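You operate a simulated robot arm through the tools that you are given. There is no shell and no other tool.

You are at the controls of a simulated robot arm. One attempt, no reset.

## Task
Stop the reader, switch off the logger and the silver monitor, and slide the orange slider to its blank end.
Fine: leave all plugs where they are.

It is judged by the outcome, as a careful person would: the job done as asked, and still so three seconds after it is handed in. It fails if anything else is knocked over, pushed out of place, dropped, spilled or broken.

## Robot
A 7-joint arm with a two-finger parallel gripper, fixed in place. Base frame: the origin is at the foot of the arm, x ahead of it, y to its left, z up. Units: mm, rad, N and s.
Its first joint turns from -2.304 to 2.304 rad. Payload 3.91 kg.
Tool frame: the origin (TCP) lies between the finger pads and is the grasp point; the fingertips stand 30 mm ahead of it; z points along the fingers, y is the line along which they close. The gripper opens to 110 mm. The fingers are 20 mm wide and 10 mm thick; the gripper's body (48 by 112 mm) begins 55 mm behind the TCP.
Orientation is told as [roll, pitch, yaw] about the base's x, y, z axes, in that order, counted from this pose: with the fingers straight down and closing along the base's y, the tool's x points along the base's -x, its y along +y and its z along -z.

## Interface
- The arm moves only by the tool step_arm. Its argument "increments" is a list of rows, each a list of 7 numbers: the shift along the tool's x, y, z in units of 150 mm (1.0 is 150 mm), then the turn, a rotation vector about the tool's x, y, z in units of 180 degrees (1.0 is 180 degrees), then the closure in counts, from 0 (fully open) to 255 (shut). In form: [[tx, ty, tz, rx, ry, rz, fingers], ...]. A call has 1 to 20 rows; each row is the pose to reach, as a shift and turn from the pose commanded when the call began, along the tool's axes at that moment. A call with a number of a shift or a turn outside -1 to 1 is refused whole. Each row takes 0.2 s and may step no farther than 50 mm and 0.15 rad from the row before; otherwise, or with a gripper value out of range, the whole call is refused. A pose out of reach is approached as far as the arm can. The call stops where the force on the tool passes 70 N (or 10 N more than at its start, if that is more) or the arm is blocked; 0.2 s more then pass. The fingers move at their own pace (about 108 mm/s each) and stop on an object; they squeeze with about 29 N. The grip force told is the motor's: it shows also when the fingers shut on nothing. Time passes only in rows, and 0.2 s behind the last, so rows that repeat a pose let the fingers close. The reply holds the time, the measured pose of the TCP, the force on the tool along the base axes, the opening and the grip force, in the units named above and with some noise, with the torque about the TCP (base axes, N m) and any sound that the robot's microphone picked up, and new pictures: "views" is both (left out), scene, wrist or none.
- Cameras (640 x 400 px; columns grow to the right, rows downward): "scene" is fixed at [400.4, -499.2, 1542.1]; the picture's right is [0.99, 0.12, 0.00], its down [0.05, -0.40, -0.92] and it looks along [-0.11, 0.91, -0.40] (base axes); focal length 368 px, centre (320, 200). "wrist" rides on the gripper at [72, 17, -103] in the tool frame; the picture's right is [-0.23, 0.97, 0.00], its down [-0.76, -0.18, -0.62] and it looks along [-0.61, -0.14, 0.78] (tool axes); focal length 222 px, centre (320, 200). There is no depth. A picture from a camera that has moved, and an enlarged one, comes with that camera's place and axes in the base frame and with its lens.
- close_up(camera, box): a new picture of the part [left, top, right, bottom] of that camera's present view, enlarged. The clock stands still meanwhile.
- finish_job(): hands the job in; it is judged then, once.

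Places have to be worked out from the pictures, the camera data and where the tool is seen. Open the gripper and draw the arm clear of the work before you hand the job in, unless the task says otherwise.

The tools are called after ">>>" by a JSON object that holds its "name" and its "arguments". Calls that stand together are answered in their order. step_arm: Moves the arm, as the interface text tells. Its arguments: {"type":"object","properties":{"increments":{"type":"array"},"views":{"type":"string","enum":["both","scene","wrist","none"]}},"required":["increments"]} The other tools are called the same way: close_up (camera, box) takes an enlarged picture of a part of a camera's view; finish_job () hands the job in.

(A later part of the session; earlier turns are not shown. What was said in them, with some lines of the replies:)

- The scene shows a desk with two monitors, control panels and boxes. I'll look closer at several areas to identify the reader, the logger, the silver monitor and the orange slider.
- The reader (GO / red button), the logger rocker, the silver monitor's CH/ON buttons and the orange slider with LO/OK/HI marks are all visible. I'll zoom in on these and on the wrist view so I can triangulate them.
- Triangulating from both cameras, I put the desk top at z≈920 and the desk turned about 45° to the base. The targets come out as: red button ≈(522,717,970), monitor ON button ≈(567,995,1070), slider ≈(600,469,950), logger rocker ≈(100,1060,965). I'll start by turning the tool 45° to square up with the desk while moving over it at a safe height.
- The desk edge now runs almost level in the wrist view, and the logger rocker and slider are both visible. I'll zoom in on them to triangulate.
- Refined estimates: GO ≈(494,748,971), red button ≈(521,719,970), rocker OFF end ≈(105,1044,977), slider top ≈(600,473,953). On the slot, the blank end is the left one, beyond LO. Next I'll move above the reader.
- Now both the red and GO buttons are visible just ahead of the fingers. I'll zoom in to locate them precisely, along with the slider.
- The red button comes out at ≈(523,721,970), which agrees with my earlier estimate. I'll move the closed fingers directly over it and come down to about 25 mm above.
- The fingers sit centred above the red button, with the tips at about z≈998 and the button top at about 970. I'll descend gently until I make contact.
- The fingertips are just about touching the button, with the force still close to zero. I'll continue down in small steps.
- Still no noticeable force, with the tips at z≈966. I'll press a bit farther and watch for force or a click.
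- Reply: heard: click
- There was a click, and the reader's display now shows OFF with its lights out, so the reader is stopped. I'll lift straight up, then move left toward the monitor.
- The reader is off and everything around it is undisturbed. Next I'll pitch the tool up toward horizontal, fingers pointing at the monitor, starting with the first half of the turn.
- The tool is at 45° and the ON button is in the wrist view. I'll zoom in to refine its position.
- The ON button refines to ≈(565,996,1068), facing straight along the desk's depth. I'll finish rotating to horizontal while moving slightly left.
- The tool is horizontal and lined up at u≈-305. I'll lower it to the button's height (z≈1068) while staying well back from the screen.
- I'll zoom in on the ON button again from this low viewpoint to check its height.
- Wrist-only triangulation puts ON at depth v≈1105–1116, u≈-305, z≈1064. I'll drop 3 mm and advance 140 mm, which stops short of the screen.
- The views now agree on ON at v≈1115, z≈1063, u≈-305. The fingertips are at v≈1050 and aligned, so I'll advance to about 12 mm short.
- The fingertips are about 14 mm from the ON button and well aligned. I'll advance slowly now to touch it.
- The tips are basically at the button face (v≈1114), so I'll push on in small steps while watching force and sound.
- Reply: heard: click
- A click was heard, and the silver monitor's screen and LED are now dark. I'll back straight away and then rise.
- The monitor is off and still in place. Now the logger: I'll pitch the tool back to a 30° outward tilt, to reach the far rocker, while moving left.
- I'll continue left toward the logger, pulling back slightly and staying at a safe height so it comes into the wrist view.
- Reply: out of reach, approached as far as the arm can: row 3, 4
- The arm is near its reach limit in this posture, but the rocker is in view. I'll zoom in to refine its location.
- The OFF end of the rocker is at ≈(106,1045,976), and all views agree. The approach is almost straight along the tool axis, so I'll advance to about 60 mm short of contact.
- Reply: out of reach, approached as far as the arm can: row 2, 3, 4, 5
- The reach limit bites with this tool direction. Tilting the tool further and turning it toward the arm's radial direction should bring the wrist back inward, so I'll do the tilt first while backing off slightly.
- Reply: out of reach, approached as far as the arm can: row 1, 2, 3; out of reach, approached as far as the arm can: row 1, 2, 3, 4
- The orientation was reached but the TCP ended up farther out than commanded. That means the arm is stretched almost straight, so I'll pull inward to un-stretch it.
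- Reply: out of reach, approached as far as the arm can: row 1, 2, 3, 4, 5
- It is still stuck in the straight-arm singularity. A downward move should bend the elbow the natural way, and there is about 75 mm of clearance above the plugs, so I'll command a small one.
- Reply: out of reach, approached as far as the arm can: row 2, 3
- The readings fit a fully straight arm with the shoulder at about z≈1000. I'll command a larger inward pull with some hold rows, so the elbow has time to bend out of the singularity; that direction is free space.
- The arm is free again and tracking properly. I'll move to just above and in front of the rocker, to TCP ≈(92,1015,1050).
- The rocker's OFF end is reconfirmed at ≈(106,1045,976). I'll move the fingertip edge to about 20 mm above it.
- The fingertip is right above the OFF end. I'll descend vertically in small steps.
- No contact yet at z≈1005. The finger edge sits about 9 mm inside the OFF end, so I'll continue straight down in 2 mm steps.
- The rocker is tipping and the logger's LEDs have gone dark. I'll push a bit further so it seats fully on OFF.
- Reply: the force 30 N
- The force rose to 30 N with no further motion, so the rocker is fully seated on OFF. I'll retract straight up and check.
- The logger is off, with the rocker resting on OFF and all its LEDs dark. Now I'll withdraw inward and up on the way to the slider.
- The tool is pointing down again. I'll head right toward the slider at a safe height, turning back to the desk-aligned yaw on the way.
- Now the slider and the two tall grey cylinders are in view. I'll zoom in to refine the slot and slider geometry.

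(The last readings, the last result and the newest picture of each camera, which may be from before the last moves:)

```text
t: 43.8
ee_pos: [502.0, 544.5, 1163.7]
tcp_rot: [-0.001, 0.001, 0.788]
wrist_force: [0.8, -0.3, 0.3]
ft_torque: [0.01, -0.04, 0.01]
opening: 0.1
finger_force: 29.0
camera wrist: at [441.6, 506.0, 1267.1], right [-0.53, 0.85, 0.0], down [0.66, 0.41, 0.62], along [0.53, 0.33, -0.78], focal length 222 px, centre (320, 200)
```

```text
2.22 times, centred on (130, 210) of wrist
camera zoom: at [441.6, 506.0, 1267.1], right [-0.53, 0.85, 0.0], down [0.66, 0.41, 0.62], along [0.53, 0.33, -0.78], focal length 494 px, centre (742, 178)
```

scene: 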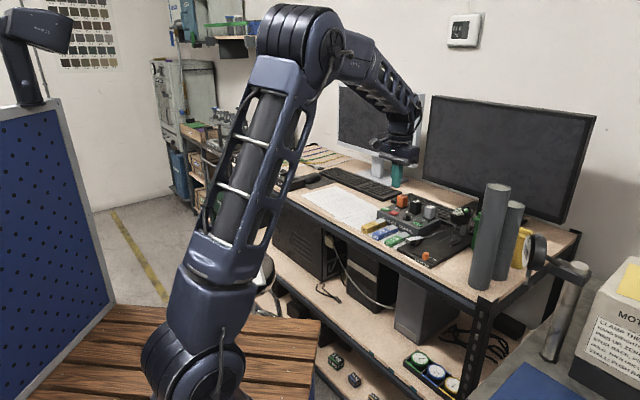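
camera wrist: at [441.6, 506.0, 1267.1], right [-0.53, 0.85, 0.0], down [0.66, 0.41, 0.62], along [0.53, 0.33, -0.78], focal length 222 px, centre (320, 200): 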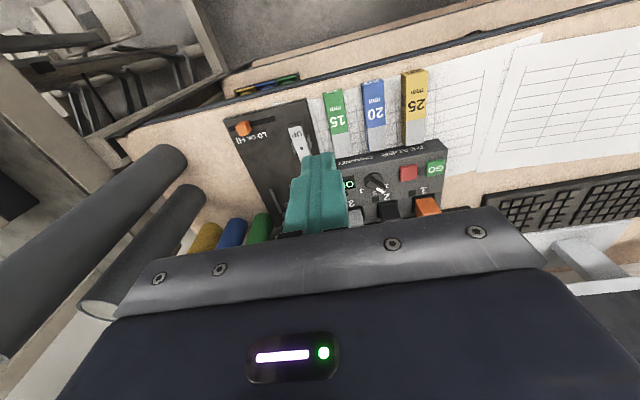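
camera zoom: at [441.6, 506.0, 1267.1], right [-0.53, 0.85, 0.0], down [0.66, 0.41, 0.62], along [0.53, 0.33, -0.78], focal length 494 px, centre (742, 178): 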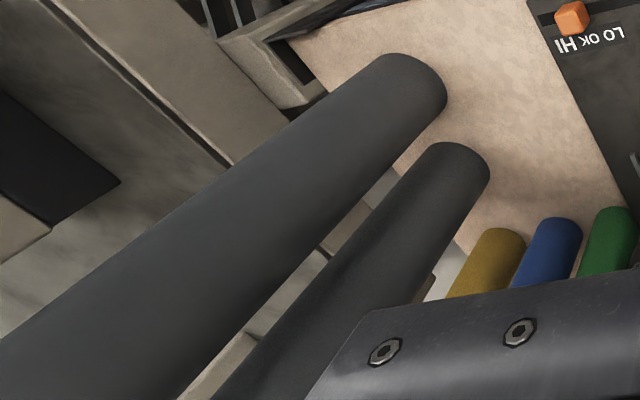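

The slot spans u≈45 (blank end) to 119 (HI end) at v≈764, and the slider is centred at u≈92. I'll place the closed fingers just to the HI side of the slider, at u≈120, and lower partway.

>>> {"name": "step_arm", "arguments": {"increments": [[-0.04, -0.3, 0, 0, 0, 0, 255], [-0.08, -0.6, 0.05, 0, 0, 0, 255], [-0.12, -0.85, 0.15, 0, 0, 0, 255], [-0.157, -1, 0.3, 0, 0, 0, 255], [-0.157, -1, 0.55, 0, 0, 0, 255], [-0.157, -1, 0.8, 0, 0, 0, 255], [-0.157, -1, 0.8, 0, 0, 0, 255]], "views": "both"}}

>>> {"name": "close_up", "arguments": {"camera": "scene", "box": [390, 190, 510, 280]}}

>>> {"name": "close_up", "arguments": {"camera": "wrist", "box": [250, 80, 410, 200]}}

```text
t: 45.4
ee_pos: [626.7, 455.1, 1041.9]
tcp_rot: [0.0, 0.001, 0.786]
wrist_force: [0.3, -0.3, -1.1]
ft_torque: [0.01, 0.01, -0.03]
opening: 0.0
finger_force: 28.6
camera wrist: at [563.5, 417.2, 1145.1], right [-0.53, 0.85, 0.0], down [0.66, 0.41, 0.62], along [0.53, 0.33, -0.78], focal length 222 px, centre (320, 200)
```

scene: 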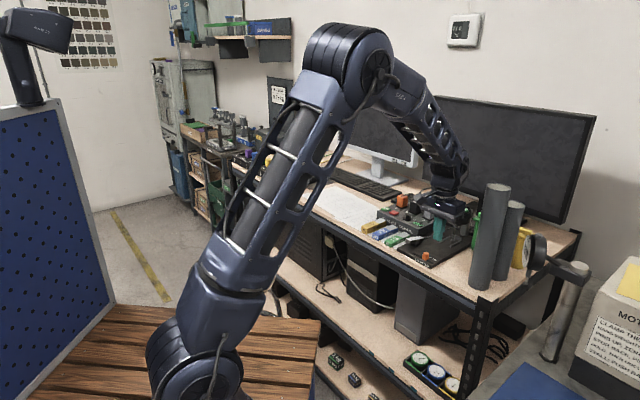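
wrist: 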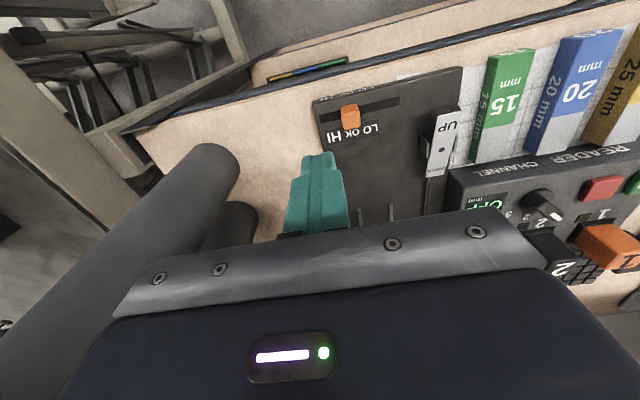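

```text
4.44 times, centred on (450, 235) of scene
camera zoom: at [400.4, -499.2, 1542.1], right [0.99, 0.12, 0.0], down [0.05, -0.4, -0.92], along [-0.11, 0.91, -0.4], focal length 1633 px, centre (-258, 44)
```

zoom: 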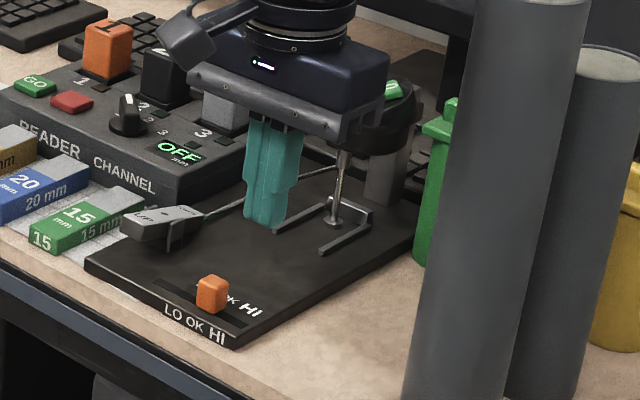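

```text
3.33 times, centred on (330, 140) of wrist
camera zoom: at [563.5, 417.2, 1145.1], right [-0.53, 0.85, 0.0], down [0.66, 0.41, 0.62], along [0.53, 0.33, -0.78], focal length 740 px, centre (287, 400)
```

zoom: 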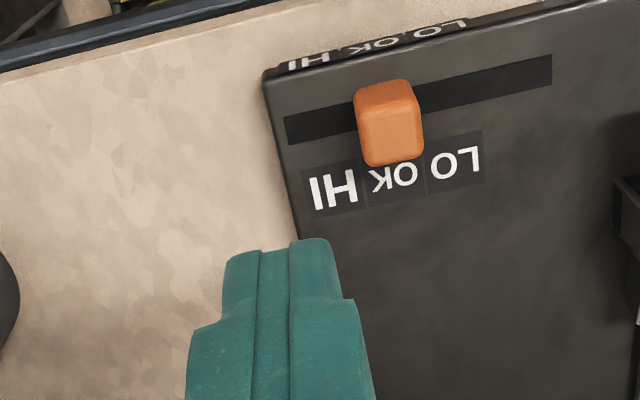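

The slider sits at OK (u≈92) and the fingers are at u≈121, beside it on the HI side. I'll lower the tips to about z≈944, just above the plate.

>>> {"name": "step_arm", "arguments": {"increments": [[0, 0, 0.15, 0, 0, 0, 255], [0, 0, 0.3, 0, 0, 0, 255], [0, 0, 0.4, 0, 0, 0, 255], [0, 0, 0.44, 0, 0, 0, 255], [0, 0, 0.453, 0, 0, 0, 255]], "views": "wrist"}}

>>> {"name": "close_up", "arguments": {"camera": "scene", "box": [400, 220, 460, 270]}}

>>> {"name": "close_up", "arguments": {"camera": "wrist", "box": [250, 100, 410, 220]}}

```text
t: 46.6
ee_pos: [627.7, 453.8, 973.8]
tcp_rot: [0.0, 0.0, 0.788]
wrist_force: [-0.4, 0.9, -0.3]
ft_torque: [-0.02, 0.02, 0.02]
opening: 0.1
finger_force: 28.7
camera wrist: at [563.8, 416.7, 1077.4], right [-0.53, 0.85, 0.0], down [0.66, 0.41, 0.62], along [0.53, 0.33, -0.78], focal length 222 px, centre (320, 200)
```

wrist: 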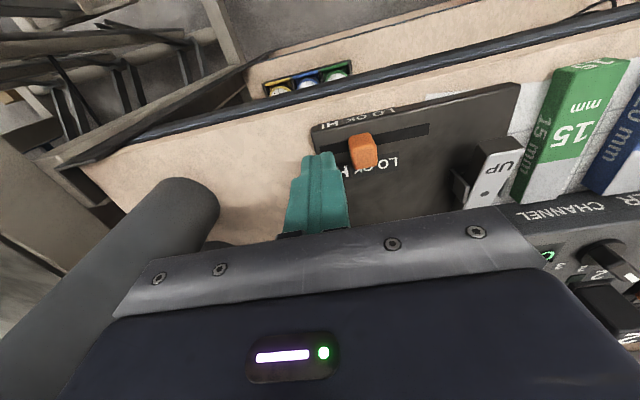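

```text
8.00 times, centred on (430, 245) of scene
camera zoom: at [400.4, -499.2, 1542.1], right [0.99, 0.12, 0.0], down [0.05, -0.4, -0.92], along [-0.11, 0.91, -0.4], focal length 2940 px, centre (-560, -160)
```

zoom: 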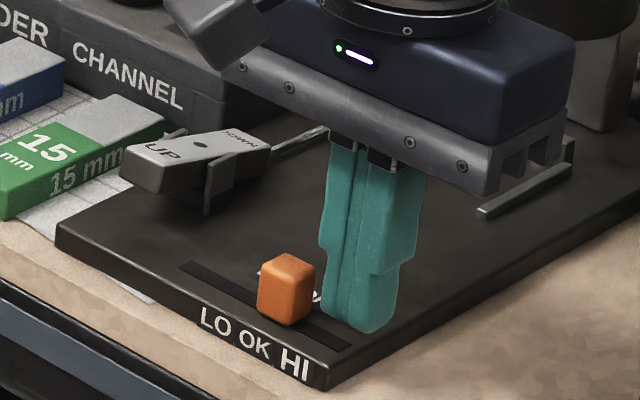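

```text
3.33 times, centred on (330, 160) of wrist
camera zoom: at [563.8, 416.7, 1077.4], right [-0.53, 0.85, 0.0], down [0.66, 0.41, 0.62], along [0.53, 0.33, -0.78], focal length 740 px, centre (287, 333)
```

zoom: 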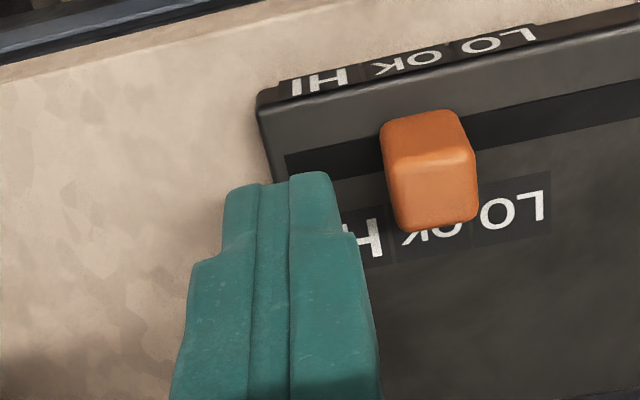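

The tips are about 10 mm above the plate and correctly placed beside the slider. I'll drop 4 mm more and slide left gently toward it, watching the force.

>>> {"name": "step_arm", "arguments": {"increments": [[0, 0, 0.027, 0, 0, 0, 255], [0, 0.03, 0.027, 0, 0, 0, 255], [0, 0.06, 0.027, 0, 0, 0, 255], [0, 0.08, 0.027, 0, 0, 0, 255], [0, 0.1, 0.027, 0, 0, 0, 255]], "views": "none"}}

>>> {"name": "close_up", "arguments": {"camera": "scene", "box": [400, 220, 460, 270]}}

```text
t: 47.8
ee_pos: [615.4, 466.8, 971.5]
tcp_rot: [0.0, -0.001, 0.787]
wrist_force: [0.2, -1.5, -0.9]
ft_torque: [-0.05, 0.0, 0.02]
opening: 0.0
finger_force: 28.9
```

```text
8.00 times, centred on (430, 245) of scene
camera zoom: at [400.4, -499.2, 1542.1], right [0.99, 0.12, 0.0], down [0.05, -0.4, -0.92], along [-0.11, 0.91, -0.4], focal length 2940 px, centre (-560, -160)
```

zoom: 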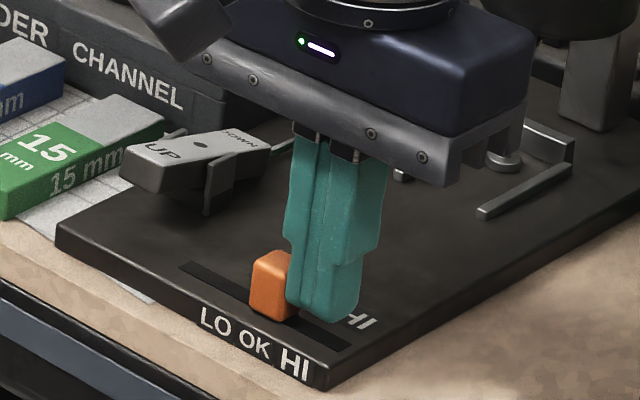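

Contact made and the slider is already moving, with only about 1.5 N of force. I'll keep pushing gently toward the blank end.

>>> {"name": "step_arm", "arguments": {"increments": [[0, 0.03, 0, 0, 0, 0, 255], [0, 0.06, 0, 0, 0, 0, 255], [0, 0.09, 0, 0, 0, 0, 255], [0, 0.12, 0, 0, 0, 0, 255], [0, 0.14, 0, 0, 0, 0, 255]], "views": "none"}}

>>> {"name": "close_up", "arguments": {"camera": "scene", "box": [400, 220, 460, 270]}}

```text
t: 49.0
ee_pos: [598.6, 480.4, 970.6]
tcp_rot: [0.0, 0.0, 0.786]
wrist_force: [-0.1, -0.8, 0.3]
ft_torque: [0.02, 0.0, -0.01]
opening: 0.1
finger_force: 29.0
```

```text
8.00 times, centred on (430, 245) of scene
camera zoom: at [400.4, -499.2, 1542.1], right [0.99, 0.12, 0.0], down [0.05, -0.4, -0.92], along [-0.11, 0.91, -0.4], focal length 2940 px, centre (-560, -160)
```

zoom: 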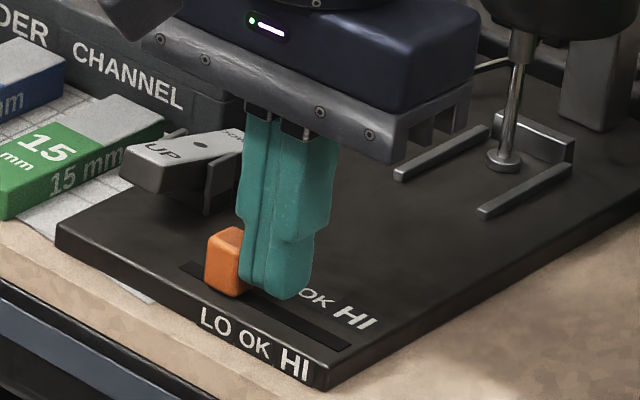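

The slider is near the left end of the slot, so I'll finish with smaller steps to reach the stop.

>>> {"name": "step_arm", "arguments": {"increments": [[0, 0.015, 0, 0, 0, 0, 255], [0, 0.03, 0, 0, 0, 0, 255], [0, 0.043, 0, 0, 0, 0, 255]], "views": "none"}}

>>> {"name": "close_up", "arguments": {"camera": "scene", "box": [400, 220, 460, 270]}}

>>> {"name": "close_up", "arguments": {"camera": "wrist", "box": [250, 80, 410, 200]}}

```text
t: 49.8
ee_pos: [596.0, 484.8, 969.6]
tcp_rot: [0.001, 0.0, 0.787]
wrist_force: [0.3, -1.0, 0.4]
ft_torque: [0.01, 0.01, -0.04]
opening: 0.3
finger_force: 28.8
```

```text
8.00 times, centred on (430, 245) of scene
camera zoom: at [400.4, -499.2, 1542.1], right [0.99, 0.12, 0.0], down [0.05, -0.4, -0.92], along [-0.11, 0.91, -0.4], focal length 2940 px, centre (-560, -160)
```

zoom: 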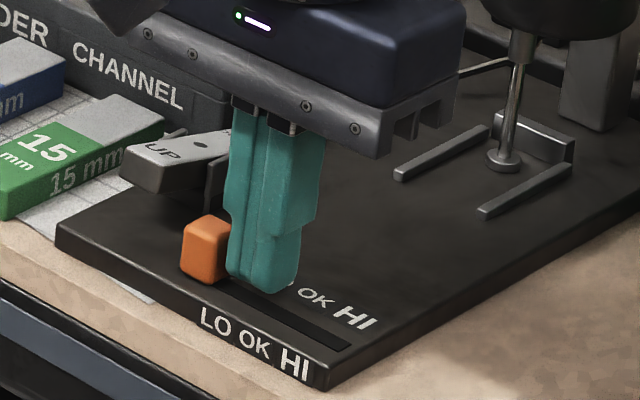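

```text
3.33 times, centred on (330, 140) of wrist
camera zoom: at [533.5, 446.2, 1073.5], right [-0.53, 0.85, 0.0], down [0.66, 0.41, 0.62], along [0.53, 0.33, -0.78], focal length 740 px, centre (287, 400)
```

zoom: 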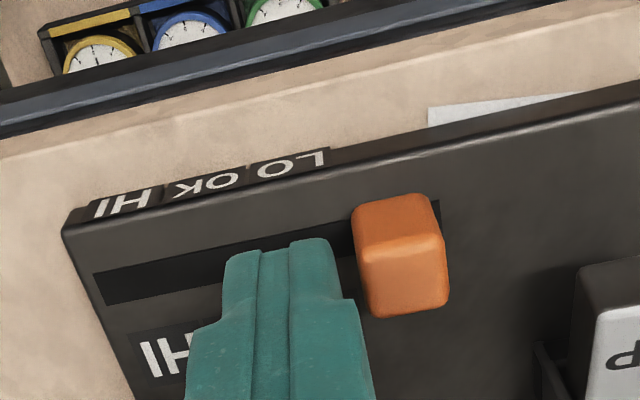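

The slider is within a few millimetres of the slot's blank end. I'll push gently a little more to be sure it is seated there.

>>> {"name": "step_arm", "arguments": {"increments": [[0, 0.008, 0, 0, 0, 0, 255], [0, 0.016, 0, 0, 0, 0, 255], [0, 0.024, 0, 0, 0, 0, 255]], "views": "none"}}

>>> {"name": "close_up", "arguments": {"camera": "scene", "box": [400, 220, 460, 270]}}

>>> {"name": "close_up", "arguments": {"camera": "wrist", "box": [250, 80, 410, 200]}}

```text
t: 50.6
ee_pos: [592.1, 488.1, 970.2]
tcp_rot: [-0.001, 0.0, 0.788]
wrist_force: [0.7, 0.0, -0.5]
ft_torque: [-0.03, -0.02, 0.0]
opening: 0.0
finger_force: 28.4
```

```text
8.00 times, centred on (430, 245) of scene
camera zoom: at [400.4, -499.2, 1542.1], right [0.99, 0.12, 0.0], down [0.05, -0.4, -0.92], along [-0.11, 0.91, -0.4], focal length 2940 px, centre (-560, -160)
```

zoom: 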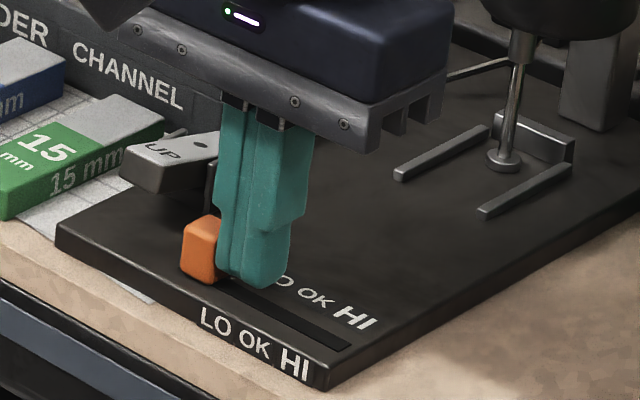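

```text
3.33 times, centred on (330, 140) of wrist
camera zoom: at [530.1, 449.0, 1073.6], right [-0.53, 0.85, 0.0], down [0.66, 0.41, 0.62], along [0.53, 0.33, -0.78], focal length 740 px, centre (287, 400)
```

zoom: 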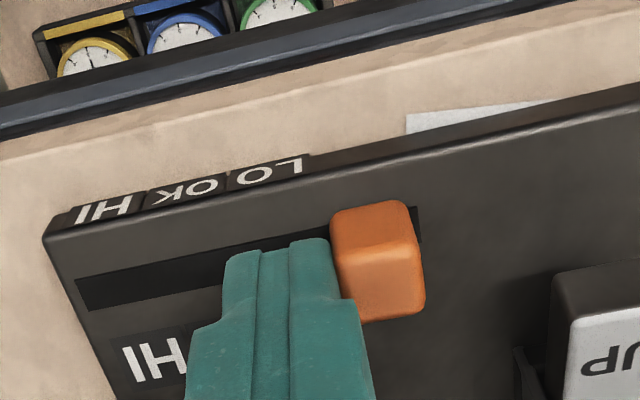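

The slider hasn't moved further in the scene view; it seems to have snapped to the end and the fingers are only now catching up. I'll nudge slightly to confirm it's against the stop.

>>> {"name": "step_arm", "arguments": {"increments": [[0, 0.006, 0, 0, 0, 0, 255], [0, 0.012, 0, 0, 0, 0, 255]], "views": "none"}}

>>> {"name": "close_up", "arguments": {"camera": "scene", "box": [400, 220, 460, 270]}}

```text
t: 51.2
ee_pos: [592.1, 488.2, 970.4]
tcp_rot: [-0.001, 0.0, 0.787]
wrist_force: [0.7, -2.8, 1.7]
ft_torque: [-0.06, 0.03, 0.01]
opening: 0.0
finger_force: 29.4
```

```text
8.00 times, centred on (430, 245) of scene
camera zoom: at [400.4, -499.2, 1542.1], right [0.99, 0.12, 0.0], down [0.05, -0.4, -0.92], along [-0.11, 0.91, -0.4], focal length 2940 px, centre (-560, -160)
```

zoom: 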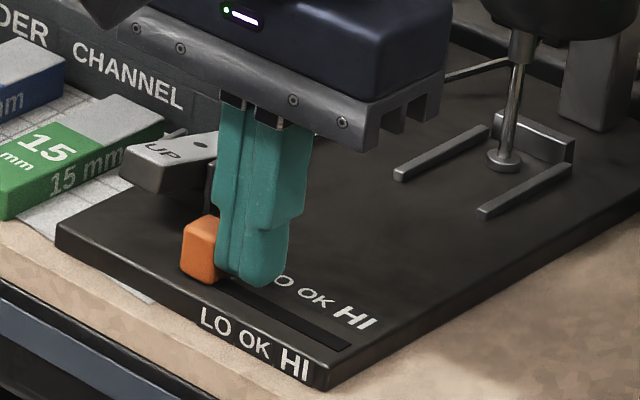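

Force is beginning to rise without the slider moving. One more 1.5 mm nudge to confirm the stop.

>>> {"name": "step_arm", "arguments": {"increments": [[0, 0.005, 0, 0, 0, 0, 255], [0, 0.01, 0, 0, 0, 0, 255]], "views": "none"}}

>>> {"name": "close_up", "arguments": {"camera": "scene", "box": [400, 220, 460, 270]}}

```text
t: 51.8
ee_pos: [590.8, 489.6, 971.5]
tcp_rot: [-0.002, 0.001, 0.785]
wrist_force: [8.3, -11.0, -5.3]
ft_torque: [-0.34, -0.21, 0.04]
opening: 0.2
finger_force: 29.2
```

```text
8.00 times, centred on (430, 245) of scene
camera zoom: at [400.4, -499.2, 1542.1], right [0.99, 0.12, 0.0], down [0.05, -0.4, -0.92], along [-0.11, 0.91, -0.4], focal length 2940 px, centre (-560, -160)
```

zoom: 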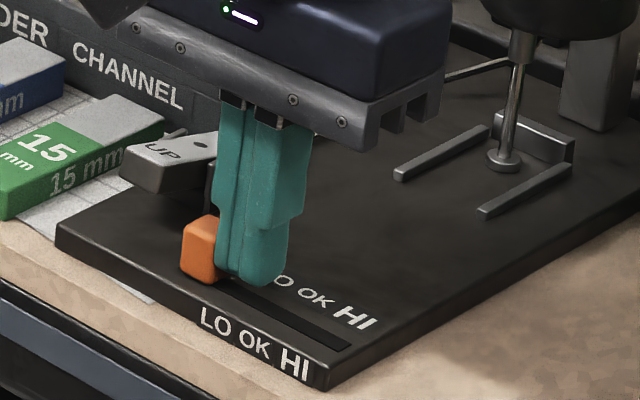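

About 14 N with no movement means the slider is firmly at the blank end and the stand hasn't shifted. I'll back off the slider a little, then lift straight up.

>>> {"name": "step_arm", "arguments": {"increments": [[0, -0.03, 0, 0, 0, 0, 255], [0, -0.07, 0, 0, 0, 0, 255], [0, -0.07, -0.1, 0, 0, 0, 255], [0, -0.07, -0.4, 0, 0, 0, 255], [0, -0.07, -0.7, 0, 0, 0, 255], [0, -0.07, -1, 0, 0, 0, 255], [0, -0.07, -1, 0, 0, 0, 255]], "views": "both"}}

>>> {"name": "close_up", "arguments": {"camera": "scene", "box": [370, 190, 490, 280]}}

```text
t: 53.4
ee_pos: [596.0, 483.5, 1120.8]
tcp_rot: [0.0, 0.0, 0.787]
wrist_force: [-0.8, -0.2, -1.1]
ft_torque: [-0.01, -0.01, 0.03]
opening: 0.1
finger_force: 29.0
camera wrist: at [533.9, 445.3, 1225.5], right [-0.53, 0.85, 0.0], down [0.66, 0.41, 0.62], along [0.53, 0.33, -0.78], focal length 222 px, centre (320, 200)
```

scene: 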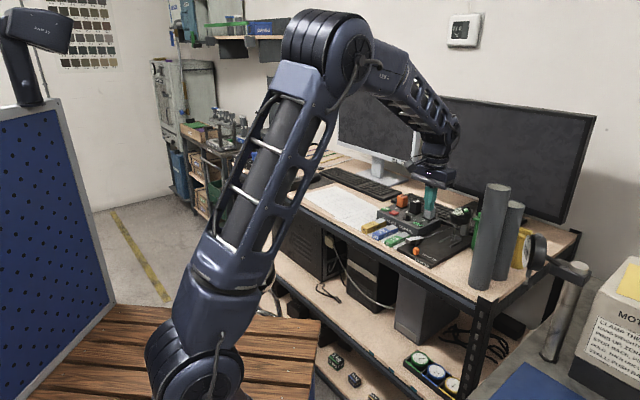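
wrist: 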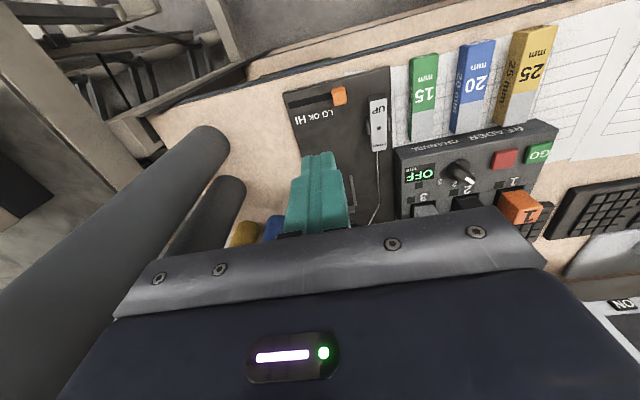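

```text
4.44 times, centred on (430, 235) of scene
camera zoom: at [400.4, -499.2, 1542.1], right [0.99, 0.12, 0.0], down [0.05, -0.4, -0.92], along [-0.11, 0.91, -0.4], focal length 1633 px, centre (-169, 44)
```

zoom: 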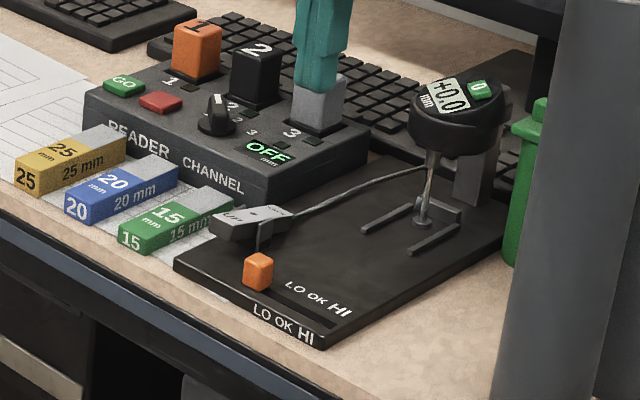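

The slider now stands at the blank end with LO/OK/HI all uncovered, and the reader still shows OFF. I'll rise, draw back toward the base and open the gripper.

>>> {"name": "step_arm", "arguments": {"increments": [[0.1, 0.05, -0.28, 0, 0, 0, 255], [0.3, 0.1, -0.5, 0, 0, 0, 255], [0.55, 0.15, -0.7, 0, 0, 0, 255], [0.8, 0.2, -0.9, 0, 0, 0, 120], [1, 0.25, -1, 0, 0, 0, 0], [1, 0.25, -1, 0, 0, 0, 0]], "views": "none"}}

>>> {"name": "step_arm", "arguments": {"increments": [[0.28, 0.1, 0, 0, 0, 0, 0], [0.55, 0.2, 0, 0, 0, 0, 0], [0.8, 0.3, 0, 0, 0, 0, 0], [1, 0.4, 0, 0, 0, 0, 0], [1, 0.4, 0, 0, 0, 0, 0]], "views": "both"}}

>>> {"name": "close_up", "arguments": {"camera": "scene", "box": [370, 190, 490, 280]}}

>>> {"name": "close_up", "arguments": {"camera": "scene", "box": [225, 130, 345, 205]}}

>>> {"name": "close_up", "arguments": {"camera": "scene", "box": [320, 70, 440, 200]}}

>>> {"name": "close_up", "arguments": {"camera": "scene", "box": [405, 235, 455, 270]}}

```text
t: 54.8
ee_pos: [466.2, 401.0, 1269.0]
tcp_rot: [0.001, 0.0, 0.787]
wrist_force: [-0.2, -0.3, -1.1]
ft_torque: [-0.03, 0.01, 0.0]
opening: 109.8
finger_force: 0.1
```

```text
t: 56.0
ee_pos: [319.6, 338.1, 1271.0]
tcp_rot: [0.0, 0.0, 0.784]
wrist_force: [-0.4, 0.4, -0.1]
ft_torque: [0.03, -0.02, 0.02]
opening: 109.6
finger_force: 0.1
camera wrist: at [256.2, 299.6, 1374.1], right [-0.53, 0.85, 0.0], down [0.66, 0.41, 0.62], along [0.53, 0.33, -0.78], focal length 222 px, centre (320, 200)
```

scene: 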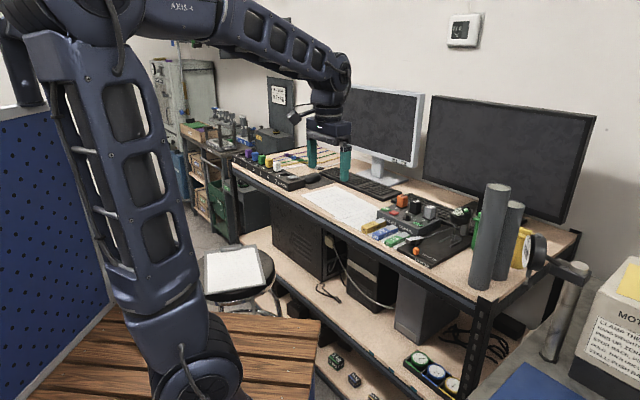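
wrist: 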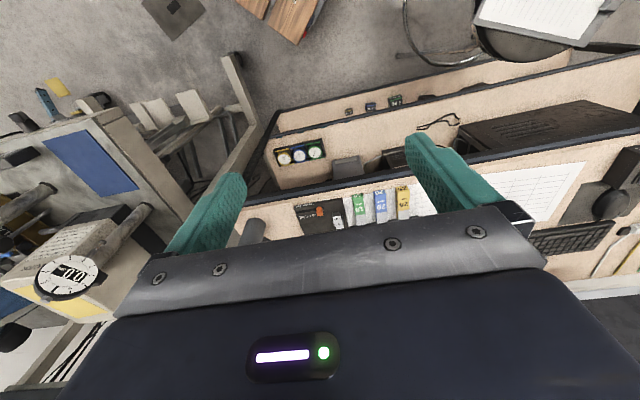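

```text
4.44 times, centred on (430, 235) of scene
camera zoom: at [400.4, -499.2, 1542.1], right [0.99, 0.12, 0.0], down [0.05, -0.4, -0.92], along [-0.11, 0.91, -0.4], focal length 1633 px, centre (-169, 44)
```

zoom: 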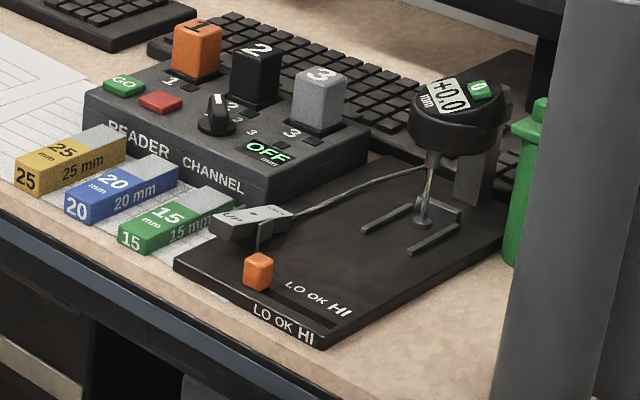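

```text
5.33 times, centred on (285, 168) of scene
camera zoom: at [400.4, -499.2, 1542.1], right [0.99, 0.12, 0.0], down [0.05, -0.4, -0.92], along [-0.11, 0.91, -0.4], focal length 1960 px, centre (507, 373)
```

zoom: 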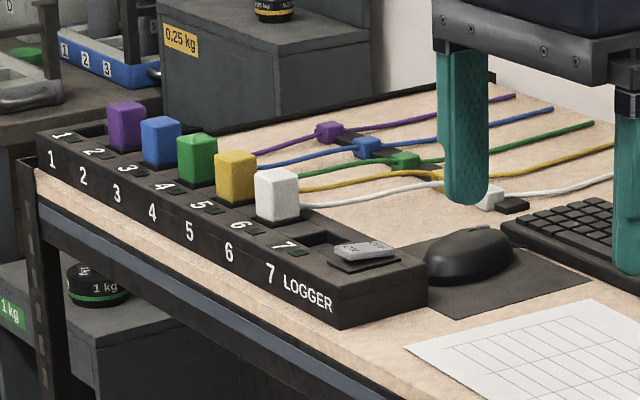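

```text
3.08 times, centred on (380, 135) of scene
camera zoom: at [400.4, -499.2, 1542.1], right [0.99, 0.12, 0.0], down [0.05, -0.4, -0.92], along [-0.11, 0.91, -0.4], focal length 1131 px, centre (135, 400)
```

zoom: 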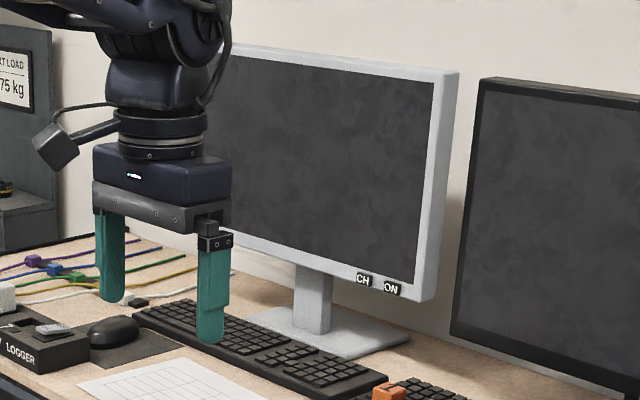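

```text
11.43 times, centred on (430, 252) of scene
camera zoom: at [400.4, -499.2, 1542.1], right [0.99, 0.12, 0.0], down [0.05, -0.4, -0.92], along [-0.11, 0.91, -0.4], focal length 4200 px, centre (-937, -400)
```

zoom: 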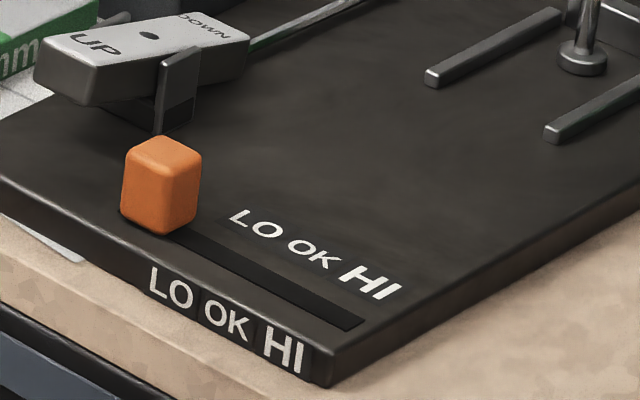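

All four outcomes hold. The reader shows OFF, the logger's rocker is on OFF with its LEDs dark, the silver monitor is dark, and the slider is at the blank end. The plugs and everything else are in place, and the arm is clear with the gripper open, so I'm handing in.

>>> {"name": "finish_job", "arguments": {}}

```text
The job is handed in.
```

All four parts of the job are done, and I have handed it in.

- **Reader:** stopped with the red button. Its display shows OFF and its lights are out.
- **Logger:** the rocker rests on OFF and its LEDs are dark.
- **Silver monitor:** switched off with its ON button. The screen and indicator light are dark.
- **Orange slider:** pushed to the stop at the unlabelled end, past LO.

In the last pictures all the plugs were where they started, and nothing else looked moved. The gripper is open and the arm is clear of the desk.

While I was reaching for the logger, the arm locked up fully stretched for a few moves. It touched nothing, and I got it free before pressing the switch.
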